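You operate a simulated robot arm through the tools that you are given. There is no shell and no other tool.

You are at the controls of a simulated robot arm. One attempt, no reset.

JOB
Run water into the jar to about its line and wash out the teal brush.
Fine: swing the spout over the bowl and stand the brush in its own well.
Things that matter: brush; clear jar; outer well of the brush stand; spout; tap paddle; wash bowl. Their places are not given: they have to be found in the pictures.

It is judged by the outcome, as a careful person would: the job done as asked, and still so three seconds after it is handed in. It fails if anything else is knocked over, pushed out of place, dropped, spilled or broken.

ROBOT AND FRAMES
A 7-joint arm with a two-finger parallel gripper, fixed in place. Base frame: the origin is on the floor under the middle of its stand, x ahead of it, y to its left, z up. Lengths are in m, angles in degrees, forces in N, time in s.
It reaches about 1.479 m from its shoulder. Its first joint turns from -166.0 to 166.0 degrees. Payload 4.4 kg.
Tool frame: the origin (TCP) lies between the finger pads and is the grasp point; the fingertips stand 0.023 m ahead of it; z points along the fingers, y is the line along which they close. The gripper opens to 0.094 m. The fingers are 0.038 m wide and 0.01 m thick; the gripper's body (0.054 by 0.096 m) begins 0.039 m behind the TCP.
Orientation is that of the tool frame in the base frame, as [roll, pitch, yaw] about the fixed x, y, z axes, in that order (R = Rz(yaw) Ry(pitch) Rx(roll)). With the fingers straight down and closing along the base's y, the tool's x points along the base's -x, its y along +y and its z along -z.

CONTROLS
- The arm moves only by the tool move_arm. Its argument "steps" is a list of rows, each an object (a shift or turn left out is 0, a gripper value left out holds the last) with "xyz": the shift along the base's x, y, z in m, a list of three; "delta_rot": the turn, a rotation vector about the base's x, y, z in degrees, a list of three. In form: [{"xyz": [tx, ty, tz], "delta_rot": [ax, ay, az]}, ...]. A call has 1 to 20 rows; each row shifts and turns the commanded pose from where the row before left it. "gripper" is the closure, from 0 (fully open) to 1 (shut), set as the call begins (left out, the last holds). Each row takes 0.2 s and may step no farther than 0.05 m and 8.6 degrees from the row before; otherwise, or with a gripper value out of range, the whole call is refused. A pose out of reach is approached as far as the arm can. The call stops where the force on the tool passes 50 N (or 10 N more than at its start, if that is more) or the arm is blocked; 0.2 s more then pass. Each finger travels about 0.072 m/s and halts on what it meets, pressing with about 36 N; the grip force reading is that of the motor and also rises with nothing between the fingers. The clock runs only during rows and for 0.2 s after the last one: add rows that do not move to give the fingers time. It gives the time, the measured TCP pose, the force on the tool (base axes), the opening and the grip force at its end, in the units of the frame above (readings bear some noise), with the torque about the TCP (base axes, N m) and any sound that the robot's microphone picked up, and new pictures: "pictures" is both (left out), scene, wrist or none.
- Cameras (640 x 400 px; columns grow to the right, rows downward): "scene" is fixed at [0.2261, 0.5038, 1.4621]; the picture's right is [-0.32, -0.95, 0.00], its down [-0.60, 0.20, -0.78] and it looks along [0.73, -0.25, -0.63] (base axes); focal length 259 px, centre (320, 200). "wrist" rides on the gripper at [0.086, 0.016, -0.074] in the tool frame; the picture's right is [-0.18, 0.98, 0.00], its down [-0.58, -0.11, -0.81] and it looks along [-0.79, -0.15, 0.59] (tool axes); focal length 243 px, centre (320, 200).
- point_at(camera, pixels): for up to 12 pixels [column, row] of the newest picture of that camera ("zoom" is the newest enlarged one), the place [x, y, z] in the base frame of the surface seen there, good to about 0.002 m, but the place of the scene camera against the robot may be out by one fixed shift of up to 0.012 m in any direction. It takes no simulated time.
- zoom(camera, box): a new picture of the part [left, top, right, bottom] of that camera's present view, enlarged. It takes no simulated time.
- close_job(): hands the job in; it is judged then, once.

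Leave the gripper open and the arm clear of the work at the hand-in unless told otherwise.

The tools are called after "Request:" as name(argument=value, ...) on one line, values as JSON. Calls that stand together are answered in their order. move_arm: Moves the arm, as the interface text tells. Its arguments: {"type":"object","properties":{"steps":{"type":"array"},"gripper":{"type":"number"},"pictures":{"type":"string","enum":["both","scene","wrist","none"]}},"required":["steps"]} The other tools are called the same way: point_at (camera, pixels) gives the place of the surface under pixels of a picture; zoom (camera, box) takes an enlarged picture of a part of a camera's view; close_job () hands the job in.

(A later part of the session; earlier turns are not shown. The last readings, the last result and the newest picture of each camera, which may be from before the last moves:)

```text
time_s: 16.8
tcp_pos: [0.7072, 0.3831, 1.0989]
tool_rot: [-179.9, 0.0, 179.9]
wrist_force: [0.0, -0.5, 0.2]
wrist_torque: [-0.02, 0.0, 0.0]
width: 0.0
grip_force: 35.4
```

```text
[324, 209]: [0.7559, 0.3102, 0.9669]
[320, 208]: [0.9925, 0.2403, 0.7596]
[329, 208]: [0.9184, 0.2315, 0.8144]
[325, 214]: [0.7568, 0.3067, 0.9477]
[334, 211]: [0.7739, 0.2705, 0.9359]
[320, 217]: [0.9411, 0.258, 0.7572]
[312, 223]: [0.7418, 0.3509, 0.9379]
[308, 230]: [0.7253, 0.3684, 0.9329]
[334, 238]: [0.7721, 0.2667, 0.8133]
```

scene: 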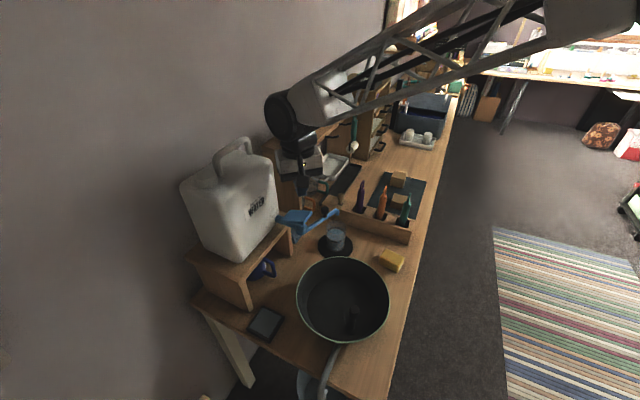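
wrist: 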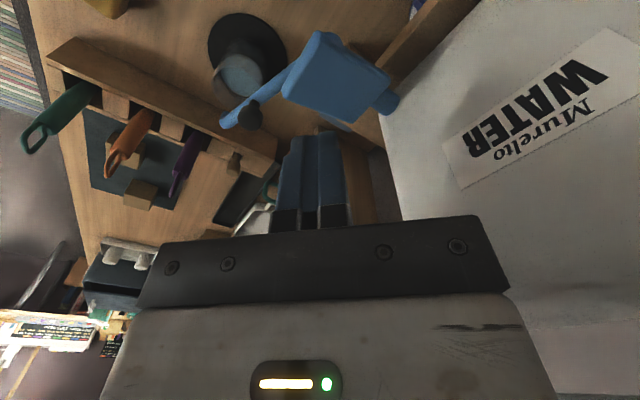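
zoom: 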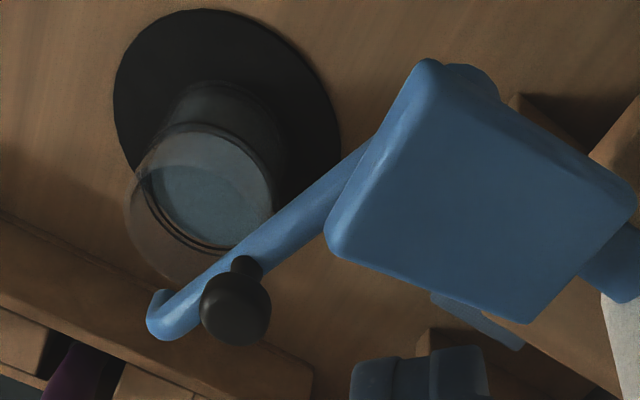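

The knob is centred near (0.751, 0.304), with its top at z≈0.972 and radius about 9 mm. The spout points at about −65.6° from a pivot near (0.711, 0.388). My plan is to straddle the knob with the fingers, closing line tangent to the swing, and carry it clockwise until the spout is over the bowl, turning the tool with it. First I'll go above the knob, turn the tool by +114°, and open to a gap of about 0.04 m.

Request:
move_arm(steps=[{"xyz": [0.00313, -0.00565, -0.002], "delta_rot": [0, 0, 8.17]}, {"xyz": [0.00313, -0.00565, -0.002], "delta_rot": [0, 0, 8.17]}, {"xyz": [0.00313, -0.00565, -0.002], "delta_rot": [0, 0, 8.17]}, {"xyz": [0.00313, -0.00565, -0.002], "delta_rot": [0, 0, 8.17]}, {"xyz": [0.00313, -0.00565, -0.002], "delta_rot": [0, 0, 8.17]}, {"xyz": [0.00313, -0.00565, -0.002], "delta_rot": [0, 0, 8.17]}, {"xyz": [0.00313, -0.00565, -0.002], "delta_rot": [0, 0, 8.17]}, {"xyz": [0.00313, -0.00565, -0.002], "delta_rot": [0, 0, 8.17]}, {"xyz": [0.00313, -0.00565, -0.002], "delta_rot": [0, 0, 8.17]}, {"xyz": [0.00313, -0.00565, -0.002], "delta_rot": [0, 0, 8.17]}, {"xyz": [0.00313, -0.00565, -0.002], "delta_rot": [0, 0, 8.17]}, {"xyz": [0.00313, -0.00565, -0.002], "delta_rot": [0, 0, 8.17]}, {"xyz": [0.00313, -0.00565, -0.002], "delta_rot": [0, 0, 8.17]}, {"xyz": [0.00313, -0.00565, -0.002], "delta_rot": [0, 0, 8.17]}, {}], gripper=0.57, pictures="both")

```text
time_s: 20.0
tcp_pos: [0.7494, 0.3038, 1.0716]
tool_rot: [-179.9, 0.0, -65.5]
wrist_force: [-0.4, 0.3, 0.1]
wrist_torque: [0.0, 0.01, -0.01]
width: 0.0404
grip_force: 0.1
```

scene: 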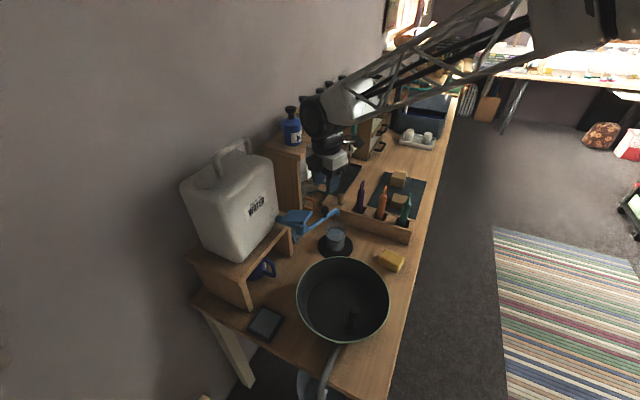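
wrist: 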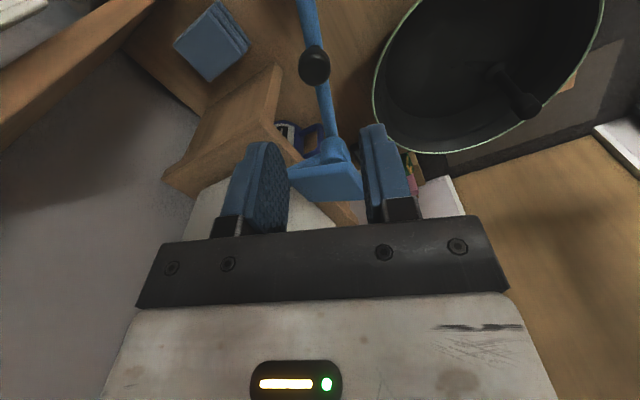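

The fingers are open to 0.040 m and aligned with the spout. I'll check the knob, pivot and bowl again from this viewpoint.

Request:
zoom(camera="wrist", box=[240, 0, 400, 200])

Request:
point_at(camera="wrist", pixels=[[314, 66], [304, 66], [325, 66], [314, 80], [321, 100], [327, 130], [331, 152], [325, 172], [308, 10], [316, 45]])

Request:
point_at(camera="wrist", pixels=[[375, 110], [415, 150], [480, 145], [550, 110], [595, 50], [410, 20], [470, 60], [520, 95], [500, 75], [385, 60], [430, 120], [605, 5]])

```text
2.00 times, centred on (320, 100) of wrist
```

zoom: 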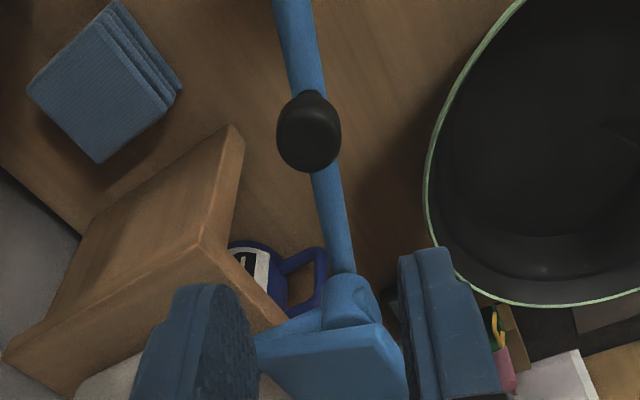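

```text
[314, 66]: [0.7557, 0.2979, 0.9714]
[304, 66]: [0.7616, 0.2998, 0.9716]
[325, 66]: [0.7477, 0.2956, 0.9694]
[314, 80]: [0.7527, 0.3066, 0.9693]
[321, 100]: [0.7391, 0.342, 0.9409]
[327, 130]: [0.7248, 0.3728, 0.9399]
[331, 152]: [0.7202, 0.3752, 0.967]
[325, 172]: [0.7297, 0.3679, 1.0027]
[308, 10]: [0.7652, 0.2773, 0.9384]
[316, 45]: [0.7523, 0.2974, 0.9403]
```

```text
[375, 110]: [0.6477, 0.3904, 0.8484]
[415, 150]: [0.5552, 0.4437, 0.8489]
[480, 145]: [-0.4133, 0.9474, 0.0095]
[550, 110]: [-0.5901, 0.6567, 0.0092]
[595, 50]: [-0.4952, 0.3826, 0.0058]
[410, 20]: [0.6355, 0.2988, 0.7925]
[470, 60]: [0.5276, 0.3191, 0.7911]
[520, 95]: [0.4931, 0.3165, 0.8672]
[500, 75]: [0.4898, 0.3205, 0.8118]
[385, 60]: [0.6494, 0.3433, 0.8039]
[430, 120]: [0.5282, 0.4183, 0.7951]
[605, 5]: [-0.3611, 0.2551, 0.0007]
```

The knob centre is about (0.7535, 0.302) and the pivot about (0.715, 0.387). The bowl centre is about (0.547, 0.32) with radius about 0.12 and its rim at 0.849. I'll centre on the knob and lower until it is between the fingers, with fingertips at z≈0.949, just above the spout tube.

Request:
move_arm(steps=[{"xyz": [0.004, -0.002, -0.03]}, {"xyz": [0, 0, -0.03]}, {"xyz": [0, 0, -0.02]}, {"xyz": [0, 0, -0.019]}, {}], gripper=0.57, pictures="both")

Request:
zoom(camera="scene", box=[280, 180, 376, 255])

```text
time_s: 21.2
tcp_pos: [0.7551, 0.3019, 0.9721]
tool_rot: [-180.0, -0.1, -65.6]
wrist_force: [-1.0, 0.5, 0.4]
wrist_torque: [0.02, -0.02, -0.02]
width: 0.0404
grip_force: 0.1
```

scene: 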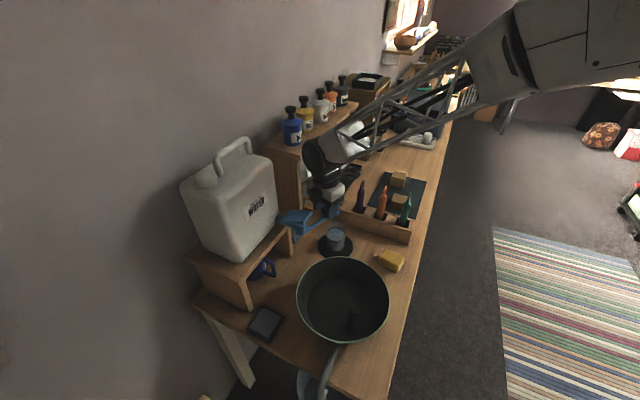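
wrist: 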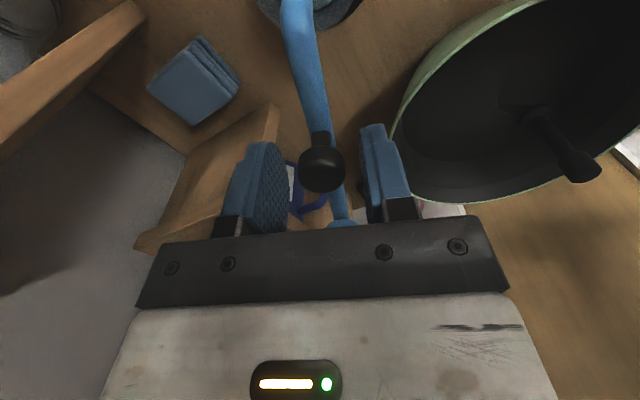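

```text
5.33 times, centred on (328, 218) of scene
```

zoom: 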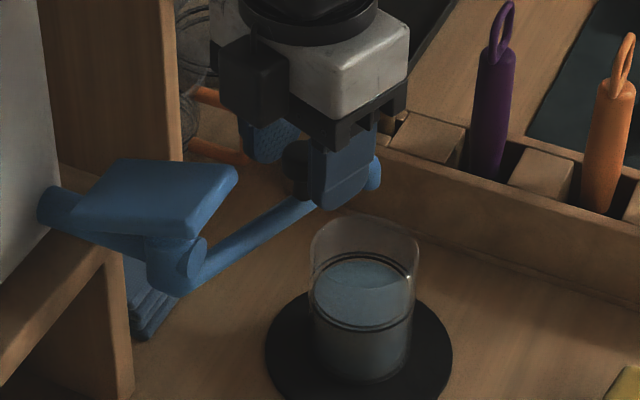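

The knob is centred between the fingers. I'll swing clockwise about the pivot, starting with the first 4 × 7.5°, and check that the spout follows without much force.

Request:
move_arm(steps=[{"xyz": [-0.0114, -0.0043, 0], "delta_rot": [0, 0, -7.5]}, {"xyz": [-0.0119, -0.0027, 0], "delta_rot": [0, 0, -7.5]}, {"xyz": [-0.0121, -0.0012, 0], "delta_rot": [0, 0, -7.5]}, {"xyz": [-0.0122, 0.0003, 0], "delta_rot": [0, 0, -7.5]}, {}], gripper=0.57, pictures="both")

Request:
zoom(camera="scene", box=[270, 180, 376, 260])

```text
time_s: 22.4
tcp_pos: [0.7073, 0.2945, 0.9737]
tool_rot: [180.0, 0.1, -95.6]
wrist_force: [0.4, 0.8, 0.5]
wrist_torque: [0.03, -0.02, 0.01]
width: 0.0403
grip_force: 0.2
```

scene: 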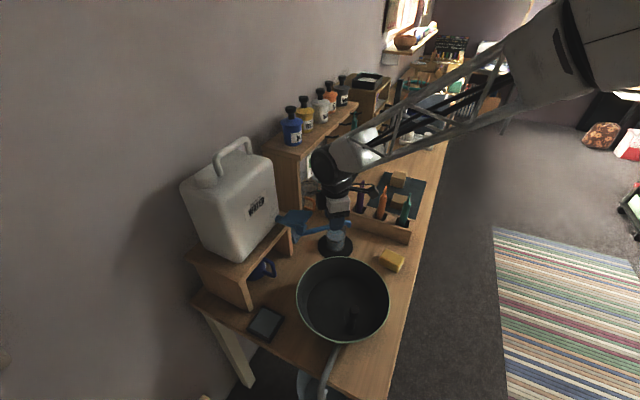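
wrist: 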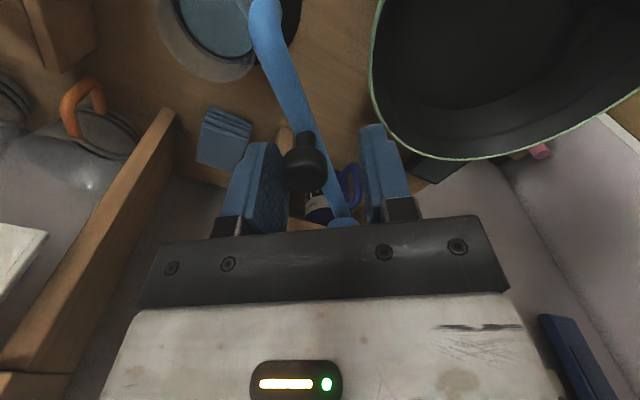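

```text
5.00 times, centred on (323, 220) of scene
```

zoom: 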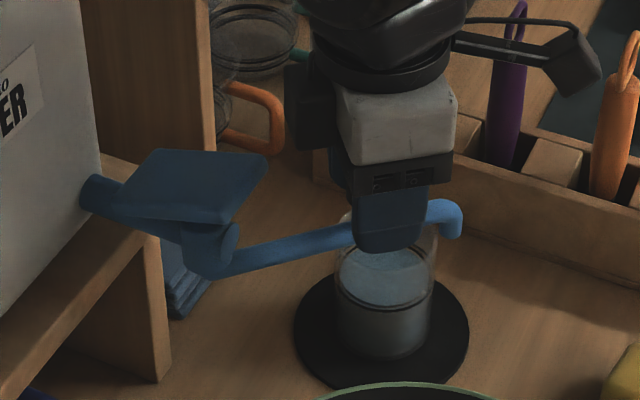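

The spout follows with almost no force. I'll carry on with the remaining arc to about −155°, with the knob lagging roughly 7° behind.

Request:
move_arm(steps=[{"xyz": [-0.0121, 0.002, 0], "delta_rot": [0, 0, -7.5]}, {"xyz": [-0.0116, 0.0036, 0], "delta_rot": [0, 0, -7.5]}, {"xyz": [-0.0111, 0.005, 0], "delta_rot": [0, 0, -7.5]}, {"xyz": [-0.0104, 0.0064, 0], "delta_rot": [0, 0, -7.5]}, {}], gripper=0.57, pictures="both")

```text
time_s: 23.6
tcp_pos: [0.6631, 0.3102, 0.9745]
tool_rot: [-180.0, 0.0, -125.7]
wrist_force: [-0.9, -0.2, 0.1]
wrist_torque: [-0.01, -0.02, 0.0]
width: 0.0403
grip_force: 0.0
```

scene: 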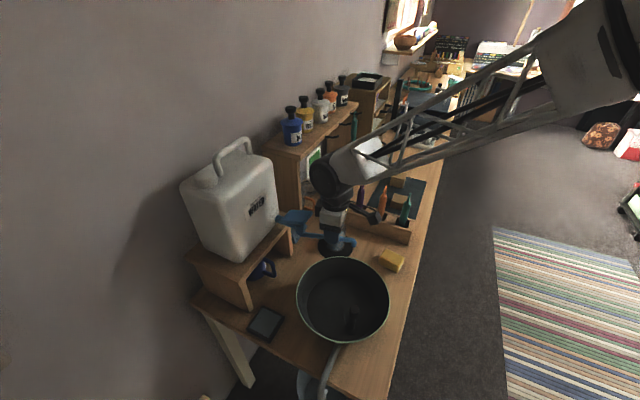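
wrist: 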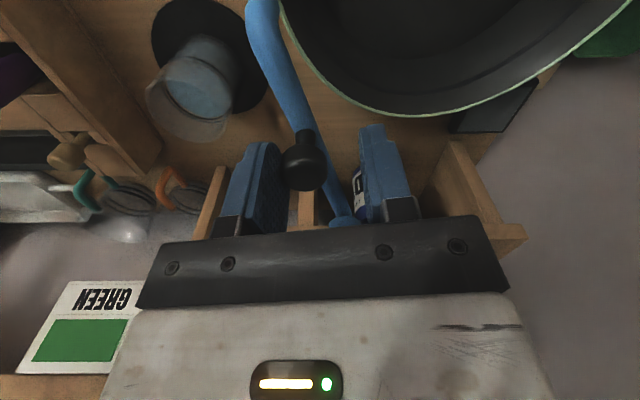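

Request:
move_arm(steps=[{"xyz": [-0.0095, 0.0078, 0], "delta_rot": [0, 0, -7.5]}, {"xyz": [-0.0083, 0.0089, 0], "delta_rot": [0, 0, -7.5]}, {"xyz": [-0.0071, 0.0099, 0], "delta_rot": [0, 0, -7.5]}, {"xyz": [-0.0058, 0.0108, 0], "delta_rot": [0, 0, -7.5]}, {}], gripper=0.57, pictures="both")

Request:
zoom(camera="scene", box=[260, 200, 400, 320])

```text
time_s: 24.8
tcp_pos: [0.631, 0.3489, 0.974]
tool_rot: [-179.9, 0.0, -155.7]
wrist_force: [0.2, 0.1, 0.1]
wrist_torque: [0.03, 0.0, -0.02]
width: 0.0401
grip_force: 0.1
```

scene: 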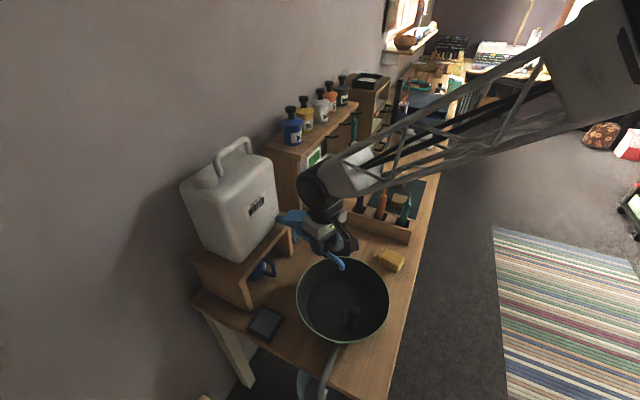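
wrist: 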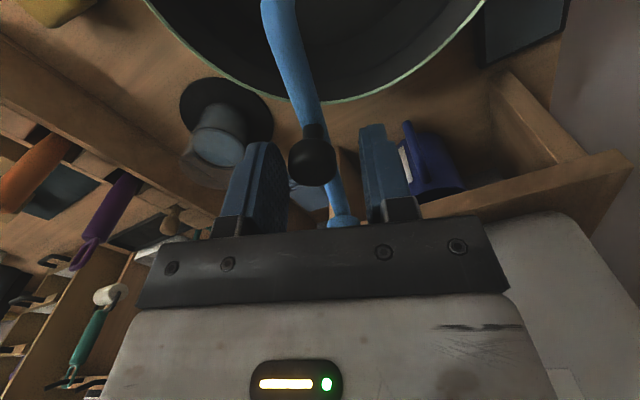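

```text
3.33 times, centred on (330, 260) of scene
```

zoom: 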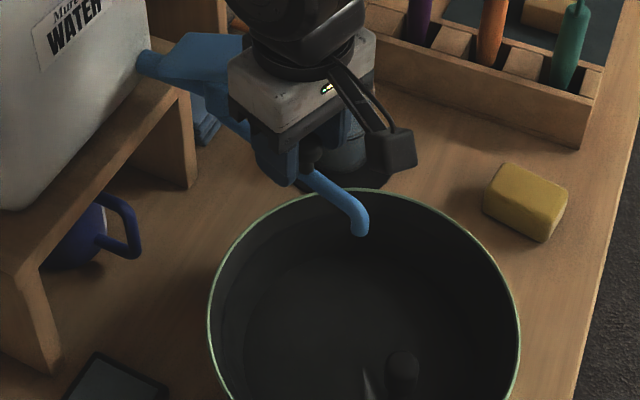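

The spout tip now hangs over the bowl. I'll measure where it is relative to the rim.

Request:
point_at(camera="zoom", pixels=[[360, 215], [358, 235], [330, 190], [365, 190], [212, 300], [515, 320]])

Request:
point_at(camera="wrist", pixels=[[312, 160], [300, 100], [280, 30], [330, 180], [340, 220], [216, 150], [170, 40], [345, 97]])

```text
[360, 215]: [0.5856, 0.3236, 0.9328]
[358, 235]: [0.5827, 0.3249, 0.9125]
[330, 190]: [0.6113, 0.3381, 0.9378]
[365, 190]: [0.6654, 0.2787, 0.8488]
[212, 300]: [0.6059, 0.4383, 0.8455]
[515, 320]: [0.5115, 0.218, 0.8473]
```

```text
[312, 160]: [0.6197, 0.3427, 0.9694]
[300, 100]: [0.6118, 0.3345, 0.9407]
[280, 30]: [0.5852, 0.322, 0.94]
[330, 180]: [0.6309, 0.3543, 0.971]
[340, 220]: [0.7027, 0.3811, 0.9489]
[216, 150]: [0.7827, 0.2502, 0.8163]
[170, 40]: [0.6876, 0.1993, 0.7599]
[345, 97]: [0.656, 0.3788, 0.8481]
```

The spout tip is at about (0.58, 0.323), some 3 cm from the bowl centre, so the spout is safely over the bowl. I'll lift straight off the knob, then travel high to above the teal brush, turning about 21° so the fingers close across the stand.

Request:
move_arm(steps=[{"xyz": [0, 0, 0.03]}, {"xyz": [0, 0, 0.04]}, {"xyz": [0, 0, 0.045]}, {"xyz": [0.0146, -0.0411, 0], "delta_rot": [0, 0, 2.6]}, {"xyz": [0.0146, -0.0411, 0], "delta_rot": [0, 0, 2.6]}, {"xyz": [0.0146, -0.0411, 0], "delta_rot": [0, 0, 2.6]}, {"xyz": [0.0146, -0.0411, 0], "delta_rot": [0, 0, 2.6]}, {"xyz": [0.0146, -0.0411, 0], "delta_rot": [0, 0, 2.6]}, {"xyz": [0.0146, -0.0411, 0], "delta_rot": [0, 0, 2.6]}, {"xyz": [0.0146, -0.0411, 0], "delta_rot": [0, 0, 2.6]}, {"xyz": [0.0146, -0.0411, 0], "delta_rot": [0, 0, 2.6]}, {}], gripper=0.4, pictures="both")

```text
time_s: 27.4
tcp_pos: [0.7518, 0.0166, 1.0882]
tool_rot: [-180.0, 0.0, -134.8]
wrist_force: [0.2, 0.0, -0.1]
wrist_torque: [-0.02, -0.04, -0.02]
width: 0.0562
grip_force: 0.1
```

scene: 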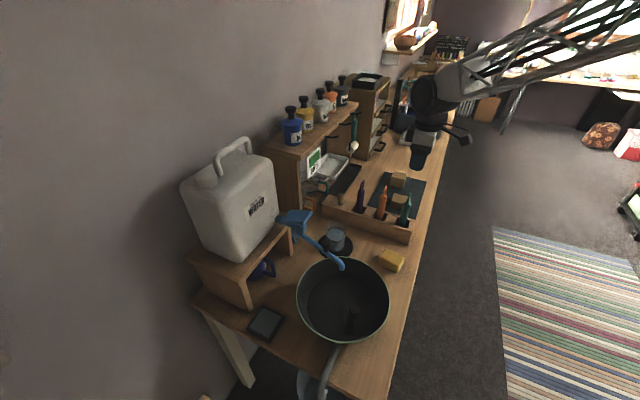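
wrist: 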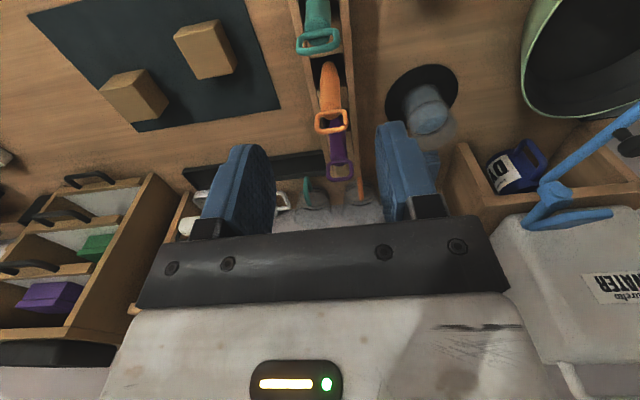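

The spout stays over the bowl. The stand's row lines up with the fingers, and the teal brush is at about (318, 25) in the wrist view. I'll zoom in and measure it.

Request:
zoom(camera="wrist", box=[260, 0, 400, 100])

Request:
point_at(camera="wrist", pixels=[[300, 46], [318, 50], [338, 42], [318, 33], [310, 25], [325, 25], [317, 12], [306, 12], [328, 12], [296, 5], [343, 60], [330, 120]])

Request:
zoom(camera="scene", box=[375, 180, 439, 260])

```text
4.00 times, centred on (330, 50) of wrist
```

zoom: 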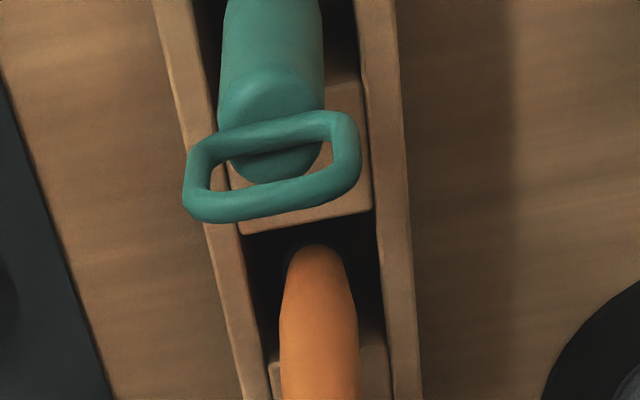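

```text
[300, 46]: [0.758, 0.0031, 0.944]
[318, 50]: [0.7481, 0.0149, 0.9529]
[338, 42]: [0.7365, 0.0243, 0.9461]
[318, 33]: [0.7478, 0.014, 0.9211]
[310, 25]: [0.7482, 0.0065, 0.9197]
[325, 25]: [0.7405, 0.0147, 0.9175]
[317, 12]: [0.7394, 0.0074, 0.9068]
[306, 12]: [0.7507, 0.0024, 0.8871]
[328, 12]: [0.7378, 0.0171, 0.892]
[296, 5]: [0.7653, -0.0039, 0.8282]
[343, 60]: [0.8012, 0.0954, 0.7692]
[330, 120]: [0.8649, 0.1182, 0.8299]
```

```text
5.00 times, centred on (407, 220) of scene
```

zoom: 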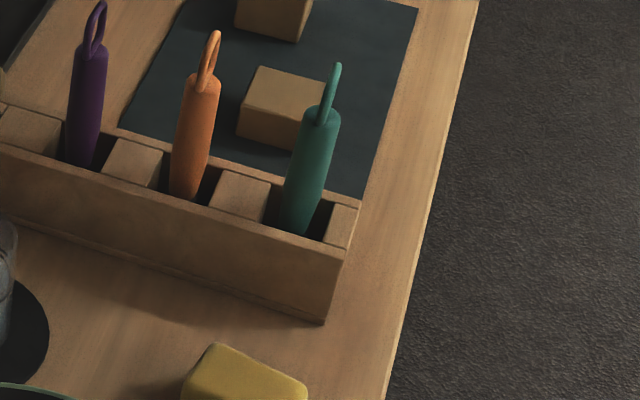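

The loop is a flat ring about 36 mm wide lying across the stand, wider than the handle below it. Closing along the stand row would grip the thick handle instead, so I need to turn the tool by −90°. I'll take more handle and neighbour positions first.

Request:
point_at(camera="wrist", pixels=[[309, 3], [318, 3], [328, 3], [309, 18], [320, 20], [330, 20], [318, 42], [303, 35], [336, 30], [320, 98], [332, 75], [330, 128]])

Request:
point_at(camera="zoom", pixels=[[318, 125], [312, 165], [303, 205], [296, 225], [335, 75], [325, 105], [200, 90], [190, 150], [212, 40], [250, 200], [340, 215], [318, 225]])

```text
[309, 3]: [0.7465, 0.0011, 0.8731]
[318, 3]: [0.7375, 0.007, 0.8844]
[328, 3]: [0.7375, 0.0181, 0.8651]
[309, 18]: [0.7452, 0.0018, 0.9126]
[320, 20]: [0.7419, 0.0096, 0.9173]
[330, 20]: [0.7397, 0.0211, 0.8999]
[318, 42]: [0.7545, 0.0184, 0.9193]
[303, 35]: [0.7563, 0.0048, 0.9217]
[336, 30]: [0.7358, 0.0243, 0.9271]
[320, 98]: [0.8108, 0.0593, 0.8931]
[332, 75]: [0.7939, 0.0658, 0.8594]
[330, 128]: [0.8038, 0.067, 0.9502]
```

```text
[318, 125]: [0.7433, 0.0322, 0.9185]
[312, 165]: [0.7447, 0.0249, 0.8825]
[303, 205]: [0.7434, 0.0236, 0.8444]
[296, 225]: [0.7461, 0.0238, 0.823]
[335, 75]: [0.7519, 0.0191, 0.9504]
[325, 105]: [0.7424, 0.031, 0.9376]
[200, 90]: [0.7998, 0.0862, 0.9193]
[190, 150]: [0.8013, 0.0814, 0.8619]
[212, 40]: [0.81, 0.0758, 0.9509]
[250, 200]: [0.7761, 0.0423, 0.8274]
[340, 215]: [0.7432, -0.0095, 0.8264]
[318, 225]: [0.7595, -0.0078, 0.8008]
```

The teal handle axis is at about (0.747, 0.014), its shoulder at z≈0.92 and the loop top at z≈0.955. The orange brush is 78 mm away along the row, so there is room. I'll turn −90°, centre over the handle, and lower to just above the loop to check alignment.

Request:
move_arm(steps=[{"xyz": [-0.0005, -0.0003, 0], "delta_rot": [0, 0, -8.2]}, {"xyz": [-0.0005, -0.0003, 0], "delta_rot": [0, 0, -8.2]}, {"xyz": [-0.0005, -0.0003, 0], "delta_rot": [0, 0, -8.2]}, {"xyz": [-0.0005, -0.0003, 0], "delta_rot": [0, 0, -8.2]}, {"xyz": [-0.0005, -0.0003, 0], "delta_rot": [0, 0, -8.2]}, {"xyz": [-0.0005, -0.0003, 0], "delta_rot": [0, 0, -8.2]}, {"xyz": [-0.0005, -0.0002, 0], "delta_rot": [0, 0, -8.2]}, {"xyz": [-0.0005, -0.0002, 0], "delta_rot": [0, 0, -8.2]}, {"xyz": [-0.0004, -0.0002, 0], "delta_rot": [0, 0, -8.2]}, {"xyz": [-0.0004, -0.0002, -0.035], "delta_rot": [0, 0, -8.2]}, {"xyz": [0, 0, -0.045], "delta_rot": [0, 0, -8.2]}, {}], gripper=0.4, pictures="both")

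Request:
zoom(camera="wrist", box=[200, 80, 440, 230])

Request:
zoom(camera="scene", box=[360, 130, 456, 250])

```text
time_s: 30.0
tcp_pos: [0.7453, 0.0143, 1.0074]
tool_rot: [180.0, 0.0, 134.9]
wrist_force: [0.3, -0.4, 0.2]
wrist_torque: [0.0, 0.0, 0.0]
width: 0.0561
grip_force: 0.1
```

scene: 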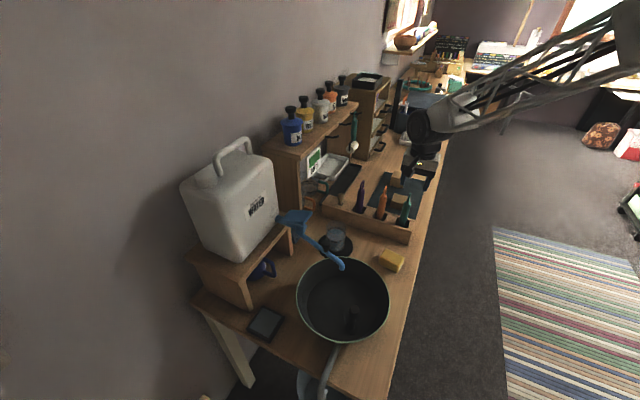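
wrist: 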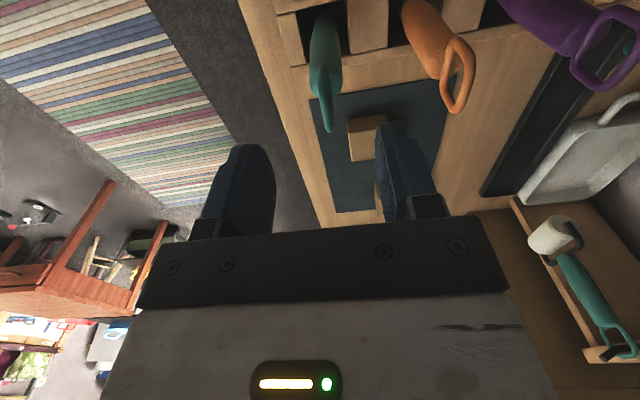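

```text
2.67 times, centred on (320, 155) of wrist
```

zoom: 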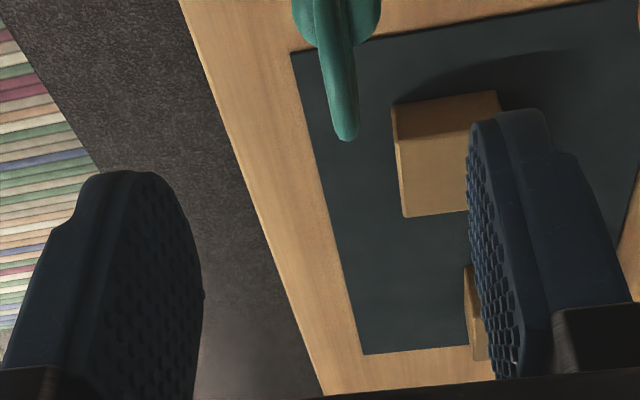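

```text
3.33 times, centred on (408, 190) of scene
```

zoom: 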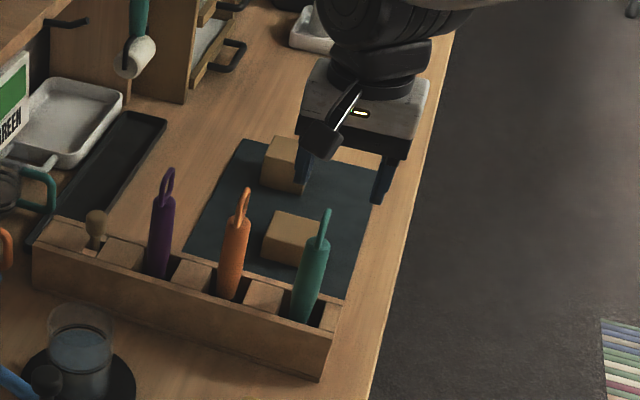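

Request:
point_at(camera="wrist", pixels=[[330, 128], [326, 110], [330, 90], [316, 90], [340, 90], [322, 80], [327, 60], [318, 60], [338, 60], [318, 40], [334, 40], [326, 40]])

```text
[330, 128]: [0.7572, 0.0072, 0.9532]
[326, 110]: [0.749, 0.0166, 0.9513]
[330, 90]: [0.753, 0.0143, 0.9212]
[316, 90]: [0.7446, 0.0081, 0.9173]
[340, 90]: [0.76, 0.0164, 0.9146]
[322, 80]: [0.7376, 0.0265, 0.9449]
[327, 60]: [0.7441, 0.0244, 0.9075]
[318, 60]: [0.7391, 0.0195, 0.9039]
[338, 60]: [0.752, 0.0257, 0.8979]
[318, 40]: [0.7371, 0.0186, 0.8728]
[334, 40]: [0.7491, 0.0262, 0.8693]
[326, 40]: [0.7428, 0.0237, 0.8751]
```

The handle axis reads about (0.749, 0.0155) from this side. I'll shift 2–3 mm and lower to TCP z≈0.921, with fingertips at 0.898 straddling the handle shoulder and the palm just above the loop.

Request:
move_arm(steps=[{"xyz": [0.0025, 0.0012, -0.03]}, {"xyz": [0, 0, -0.028]}, {"xyz": [0, 0, -0.018]}, {"xyz": [0, 0, -0.01]}, {}], gripper=0.4, pictures="both")

Request:
zoom(camera="wrist", box=[200, 80, 440, 230])

Request:
zoom(camera="scene", box=[360, 150, 440, 250])

```text
time_s: 31.2
tcp_pos: [0.7467, 0.017, 0.9211]
tool_rot: [180.0, 0.0, 135.0]
wrist_force: [0.6, -0.3, 0.2]
wrist_torque: [0.01, 0.01, -0.02]
width: 0.0562
grip_force: 0.0
```

scene: 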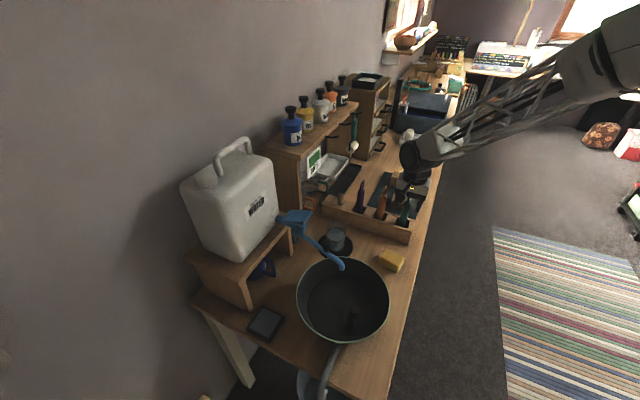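
wrist: 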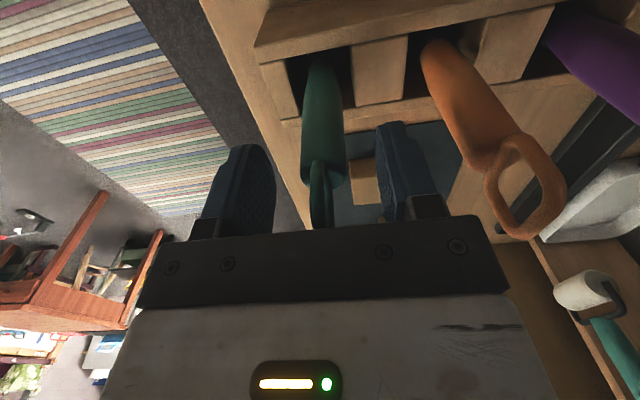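

```text
2.67 times, centred on (320, 155) of wrist
```

zoom: 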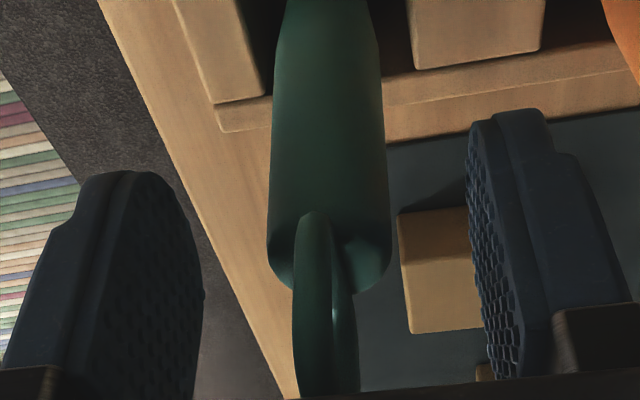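

```text
4.00 times, centred on (400, 200) of scene
```

zoom: 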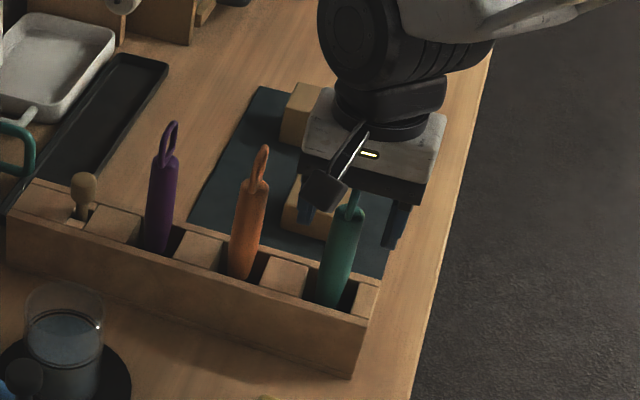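

Before closing, I'll check with the scene camera that the fingertips are level with the handle and not behind it.

Request:
point_at(camera="zoom", pixels=[[395, 245], [390, 235], [305, 212], [300, 205], [345, 215], [340, 250], [350, 195]])

Request:
point_at(camera="wrist", pixels=[[320, 180], [310, 150], [340, 150], [325, 150], [325, 130], [320, 110], [385, 130], [260, 155], [250, 150]])

```text
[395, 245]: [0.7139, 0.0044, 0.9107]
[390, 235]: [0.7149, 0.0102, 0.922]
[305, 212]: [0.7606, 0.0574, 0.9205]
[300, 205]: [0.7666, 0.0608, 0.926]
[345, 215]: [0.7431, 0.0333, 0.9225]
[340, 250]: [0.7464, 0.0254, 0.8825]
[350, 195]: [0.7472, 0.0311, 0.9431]
```

```text
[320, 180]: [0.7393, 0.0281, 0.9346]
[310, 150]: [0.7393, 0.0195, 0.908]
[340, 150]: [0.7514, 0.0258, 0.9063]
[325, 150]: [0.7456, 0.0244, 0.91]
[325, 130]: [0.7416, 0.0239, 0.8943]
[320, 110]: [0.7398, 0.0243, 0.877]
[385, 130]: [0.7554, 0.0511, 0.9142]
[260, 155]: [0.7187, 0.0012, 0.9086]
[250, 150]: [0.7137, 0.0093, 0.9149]
```

The fingers straddle the handle with the brush axis inside the pad width. I'll close the gripper.

Request:
move_arm(steps=[{}, {}, {}, {}], gripper=1, pictures="wrist")

```text
time_s: 32.2
tcp_pos: [0.7456, 0.0174, 0.922]
tool_rot: [-180.0, 0.0, 135.0]
wrist_force: [0.3, 0.1, 0.1]
wrist_torque: [-0.01, -0.03, 0.06]
width: 0.0225
grip_force: 36.1
```

wrist: 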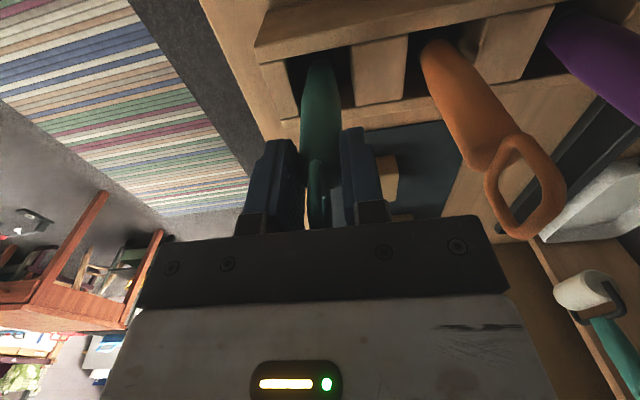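

The handle is gripped at 22.5 mm width. I'll lift straight up slowly, watching force in case the brush catches in the well.

Request:
move_arm(steps=[{"xyz": [0, 0, 0.01]}, {"xyz": [0, 0, 0.015]}, {"xyz": [0, 0, 0.02]}, {"xyz": [0, 0, 0.025]}, {"xyz": [0, 0, 0.03]}, {"xyz": [0, 0, 0.03]}, {}], gripper=1, pictures="both")

Request:
zoom(camera="scene", box=[360, 130, 456, 250])

Request:
zoom(camera="wrist", box=[200, 0, 440, 230])

```text
time_s: 33.8
tcp_pos: [0.7467, 0.0192, 1.0538]
tool_rot: [-179.9, 0.0, 135.0]
wrist_force: [0.3, 0.0, -0.3]
wrist_torque: [-0.02, 0.0, 0.02]
width: 0.0226
grip_force: 35.7
```

scene: 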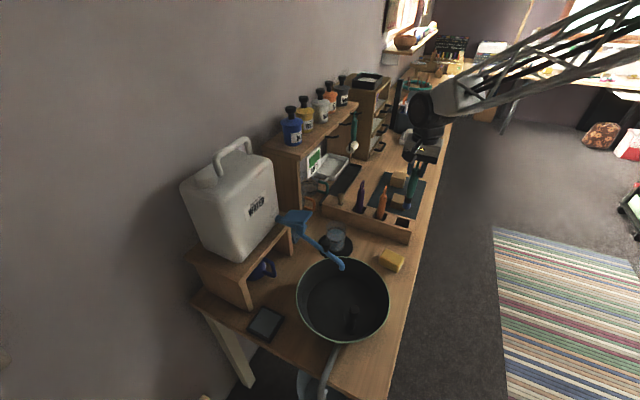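
wrist: 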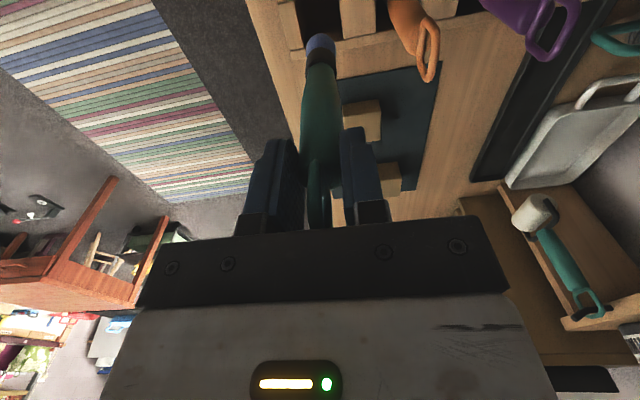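

```text
3.33 times, centred on (408, 190) of scene
```

zoom: 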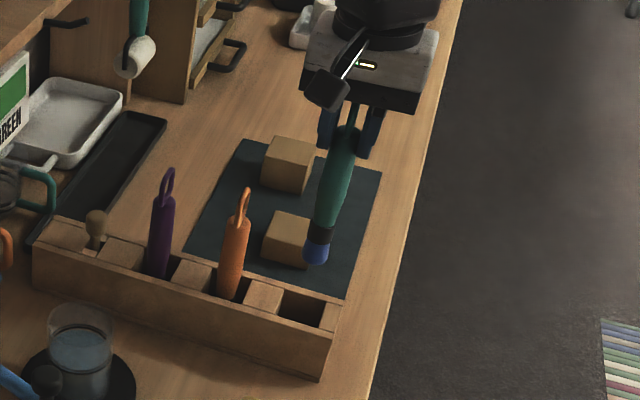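

```text
1.74 times, centred on (320, 115) of wrist
```

zoom: 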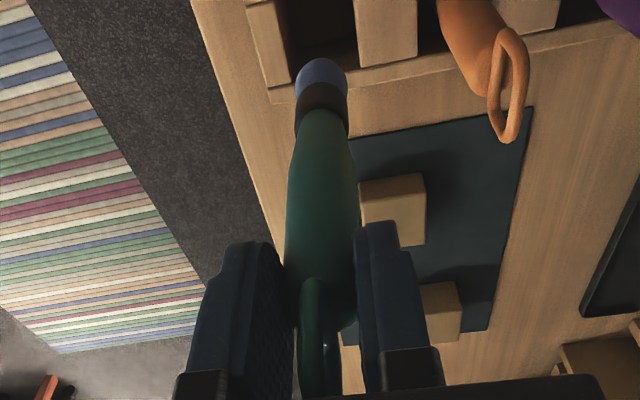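

The brush is out, with a black ferrule and a blue-painted bristle tip. I'll measure the bristle tip and the axis to know its lean and length.

Request:
point_at(camera="scene", pixels=[[406, 207], [406, 204], [408, 199], [409, 194], [412, 185], [415, 172], [406, 209]])

Request:
point_at(camera="wrist", pixels=[[321, 36], [321, 42], [321, 52], [320, 68], [307, 68], [336, 68], [322, 100], [322, 130], [309, 45], [334, 45], [303, 5], [330, 5]])

```text
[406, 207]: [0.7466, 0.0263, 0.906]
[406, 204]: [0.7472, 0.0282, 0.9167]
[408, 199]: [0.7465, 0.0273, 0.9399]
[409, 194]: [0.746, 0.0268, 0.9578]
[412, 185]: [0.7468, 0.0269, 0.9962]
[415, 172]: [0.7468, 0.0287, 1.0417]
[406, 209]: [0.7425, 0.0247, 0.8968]
```

```text
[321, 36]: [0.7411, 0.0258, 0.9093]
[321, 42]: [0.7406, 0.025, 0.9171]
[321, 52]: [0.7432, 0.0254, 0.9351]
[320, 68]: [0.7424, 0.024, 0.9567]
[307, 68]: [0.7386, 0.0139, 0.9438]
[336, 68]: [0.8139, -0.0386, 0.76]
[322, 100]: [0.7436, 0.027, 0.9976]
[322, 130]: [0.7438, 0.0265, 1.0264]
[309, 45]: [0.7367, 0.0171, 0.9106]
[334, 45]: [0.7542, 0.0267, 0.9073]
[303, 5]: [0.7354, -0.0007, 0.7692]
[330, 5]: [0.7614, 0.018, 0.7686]
```

The brush hangs vertically, with its tip about 0.155 m below the TCP and its axis about 5 mm off the TCP along the pad width. I'll raise it so the tip clears the other brushes, carry it above the jar at (0.776, 0.2545), and turn +45° to keep the camera clear of the tap.

Request:
move_arm(steps=[{"xyz": [0, 0, 0.035]}, {"xyz": [0, 0, 0.035]}, {"xyz": [0.0041, 0.0394, 0], "delta_rot": [0, 0, 7.5]}, {"xyz": [0.0041, 0.0394, 0], "delta_rot": [0, 0, 7.5]}, {"xyz": [0.0041, 0.0394, 0], "delta_rot": [0, 0, 7.5]}, {"xyz": [0.0041, 0.0394, 0], "delta_rot": [0, 0, 7.5]}, {"xyz": [0.0041, 0.0394, 0], "delta_rot": [0, 0, 7.5]}, {"xyz": [0.0041, 0.0394, 0], "delta_rot": [0, 0, 7.5]}, {}], gripper=1, pictures="both")

Request:
zoom(camera="scene", box=[288, 170, 384, 260])

Request:
zoom(camera="wrist", box=[220, 0, 420, 180])

```text
time_s: 35.8
tcp_pos: [0.771, 0.2533, 1.1236]
tool_rot: [180.0, 0.0, -179.9]
wrist_force: [-0.4, -0.2, -0.6]
wrist_torque: [0.0, 0.03, 0.01]
width: 0.0228
grip_force: 35.9
```

scene: 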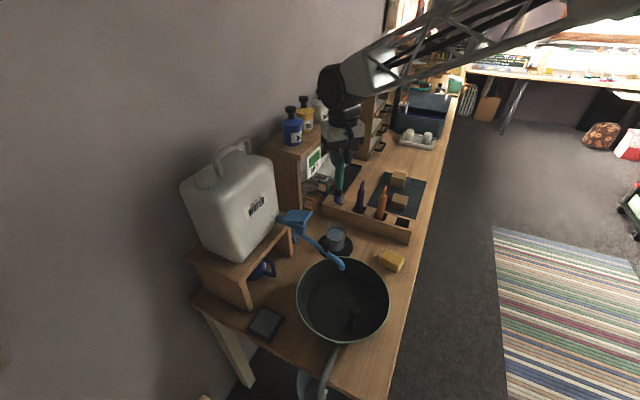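
wrist: 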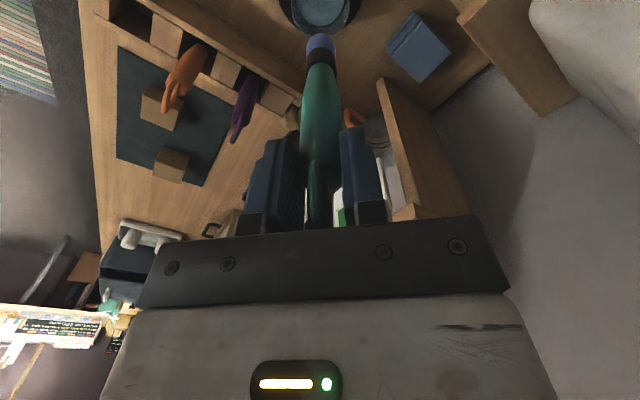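

```text
4.44 times, centred on (336, 215) of scene
```

zoom: 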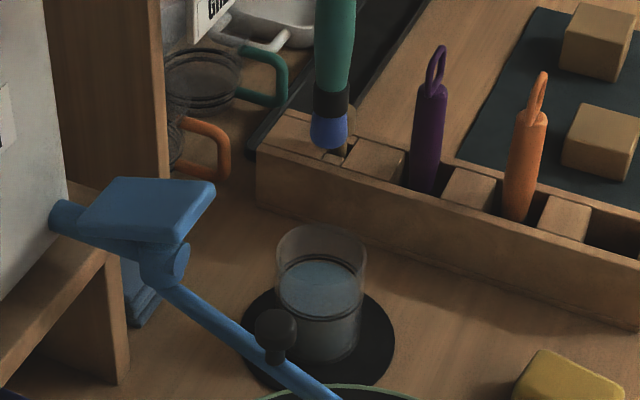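

```text
2.22 times, centred on (320, 90) of wrist
```

zoom: 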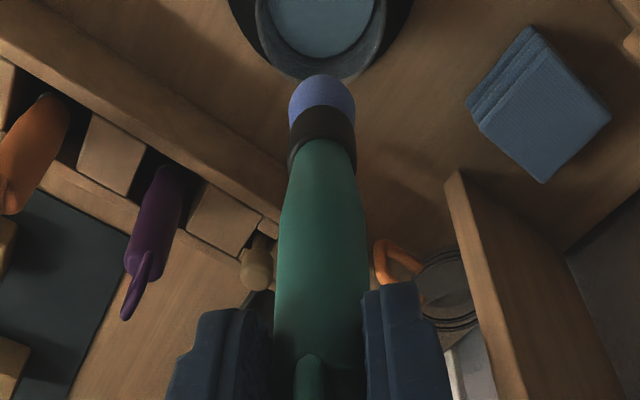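

I'll compare brush-tip and jar positions in the same cameras before dipping.

Request:
point_at(camera="wrist", pixels=[[320, 36], [308, 45], [334, 45], [320, 45], [320, 58], [320, 70], [302, 25], [340, 25], [320, 12], [310, 5], [335, 5], [320, 22]])

Request:
point_at(camera="zoom", pixels=[[320, 85], [295, 100], [350, 100], [320, 120], [250, 5], [395, 5], [320, 55], [320, 75]])

Request:
point_at(camera="scene", pixels=[[338, 197], [339, 194], [339, 188], [340, 183], [336, 233], [330, 235], [342, 235], [336, 238], [336, 229]])

```text
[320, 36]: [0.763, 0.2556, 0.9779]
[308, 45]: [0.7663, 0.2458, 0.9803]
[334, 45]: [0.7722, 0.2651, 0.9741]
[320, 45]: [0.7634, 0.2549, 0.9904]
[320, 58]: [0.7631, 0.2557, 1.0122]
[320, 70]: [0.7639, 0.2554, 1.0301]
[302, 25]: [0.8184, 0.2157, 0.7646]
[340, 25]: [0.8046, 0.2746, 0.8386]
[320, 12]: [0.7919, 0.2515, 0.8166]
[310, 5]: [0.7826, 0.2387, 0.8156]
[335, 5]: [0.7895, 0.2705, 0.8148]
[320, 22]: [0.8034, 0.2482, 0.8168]
```

```text
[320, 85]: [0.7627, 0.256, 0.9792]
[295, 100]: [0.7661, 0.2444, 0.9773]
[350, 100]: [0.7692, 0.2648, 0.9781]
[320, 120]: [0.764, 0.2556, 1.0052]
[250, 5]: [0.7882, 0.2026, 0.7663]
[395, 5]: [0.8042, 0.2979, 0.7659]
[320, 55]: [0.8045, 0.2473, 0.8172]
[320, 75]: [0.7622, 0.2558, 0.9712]
```

```text
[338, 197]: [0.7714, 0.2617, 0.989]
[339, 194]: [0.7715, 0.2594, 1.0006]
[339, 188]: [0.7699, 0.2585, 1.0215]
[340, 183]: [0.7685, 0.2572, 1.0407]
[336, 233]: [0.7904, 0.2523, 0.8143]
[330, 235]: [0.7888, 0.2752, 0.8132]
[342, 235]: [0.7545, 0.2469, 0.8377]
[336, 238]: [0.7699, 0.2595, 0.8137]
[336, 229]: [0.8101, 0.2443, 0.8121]
```

The brush axis is about (0.7735, 0.2548) against the jar centre at (0.776, 0.2545). I'll shift +2.5 mm in x and lower to just above the rim to check.

Request:
move_arm(steps=[{"xyz": [0.0025, 0, -0.025]}, {"xyz": [0, 0, -0.03]}, {"xyz": [0, 0, -0.03]}, {}], gripper=1, pictures="both")

Request:
zoom(camera="scene", box=[296, 190, 376, 260])

Request:
zoom(camera="wrist", box=[240, 0, 400, 140])

```text
time_s: 36.8
tcp_pos: [0.7712, 0.2545, 1.0371]
tool_rot: [-179.9, 0.0, -180.0]
wrist_force: [-1.7, 0.2, -1.1]
wrist_torque: [0.0, 0.03, 0.02]
width: 0.0227
grip_force: 36.0
```

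scene: 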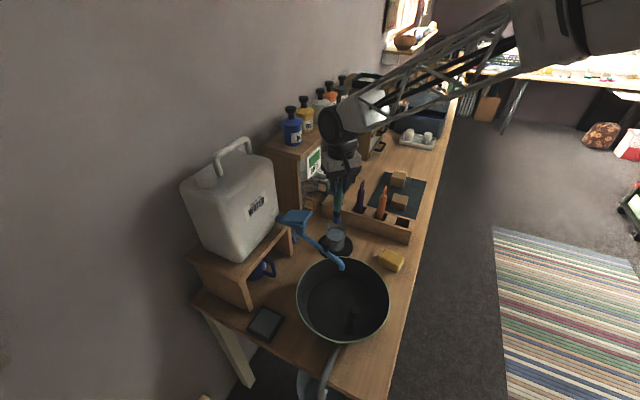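
wrist: 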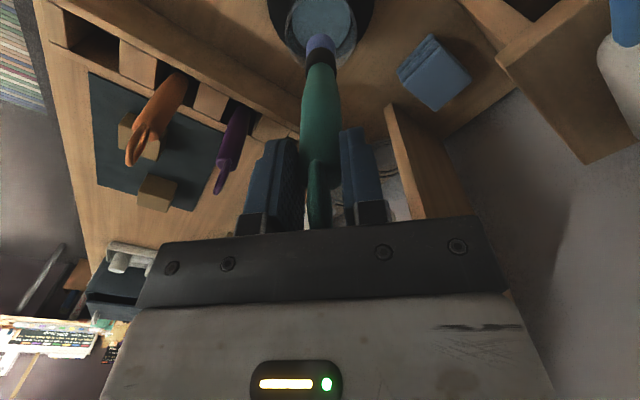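

```text
5.71 times, centred on (336, 225) of scene
```

zoom: 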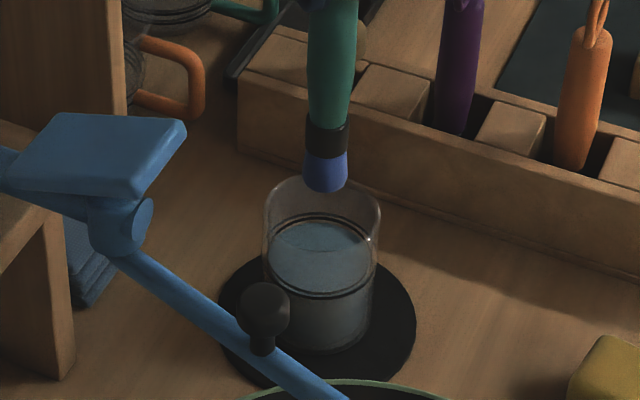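

```text
2.86 times, centred on (320, 70) of wrist
```

zoom: 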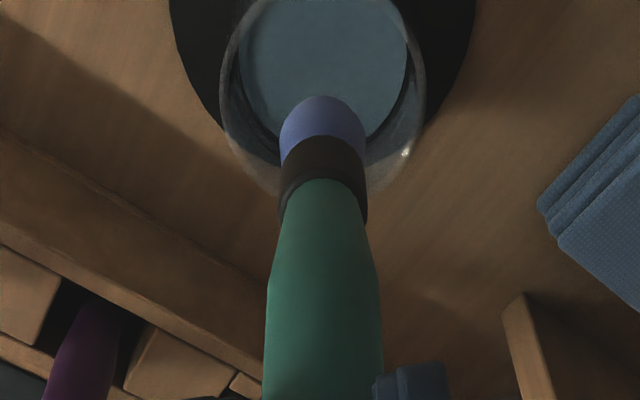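

Request:
point_at(camera="zoom", pixels=[[322, 110], [290, 120], [355, 125], [322, 98], [322, 125], [322, 160], [230, 120], [415, 120], [240, 60], [407, 60], [405, 155]])

Request:
point_at(camera="scene", pixels=[[337, 221], [337, 217], [337, 213], [338, 205], [330, 236], [345, 235], [336, 245]])

```text
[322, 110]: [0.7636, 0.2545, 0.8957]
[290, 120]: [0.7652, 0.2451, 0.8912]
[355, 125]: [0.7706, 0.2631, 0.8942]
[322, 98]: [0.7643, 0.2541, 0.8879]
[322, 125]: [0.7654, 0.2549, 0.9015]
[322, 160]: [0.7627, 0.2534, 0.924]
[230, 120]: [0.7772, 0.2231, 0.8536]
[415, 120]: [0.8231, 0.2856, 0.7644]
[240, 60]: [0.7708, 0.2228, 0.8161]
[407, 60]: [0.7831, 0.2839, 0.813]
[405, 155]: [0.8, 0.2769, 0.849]
```

```text
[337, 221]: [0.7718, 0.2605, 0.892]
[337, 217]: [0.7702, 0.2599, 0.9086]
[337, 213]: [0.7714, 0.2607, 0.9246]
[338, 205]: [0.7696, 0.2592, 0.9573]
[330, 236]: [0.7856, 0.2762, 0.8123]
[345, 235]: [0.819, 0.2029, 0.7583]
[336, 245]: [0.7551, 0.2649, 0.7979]
```

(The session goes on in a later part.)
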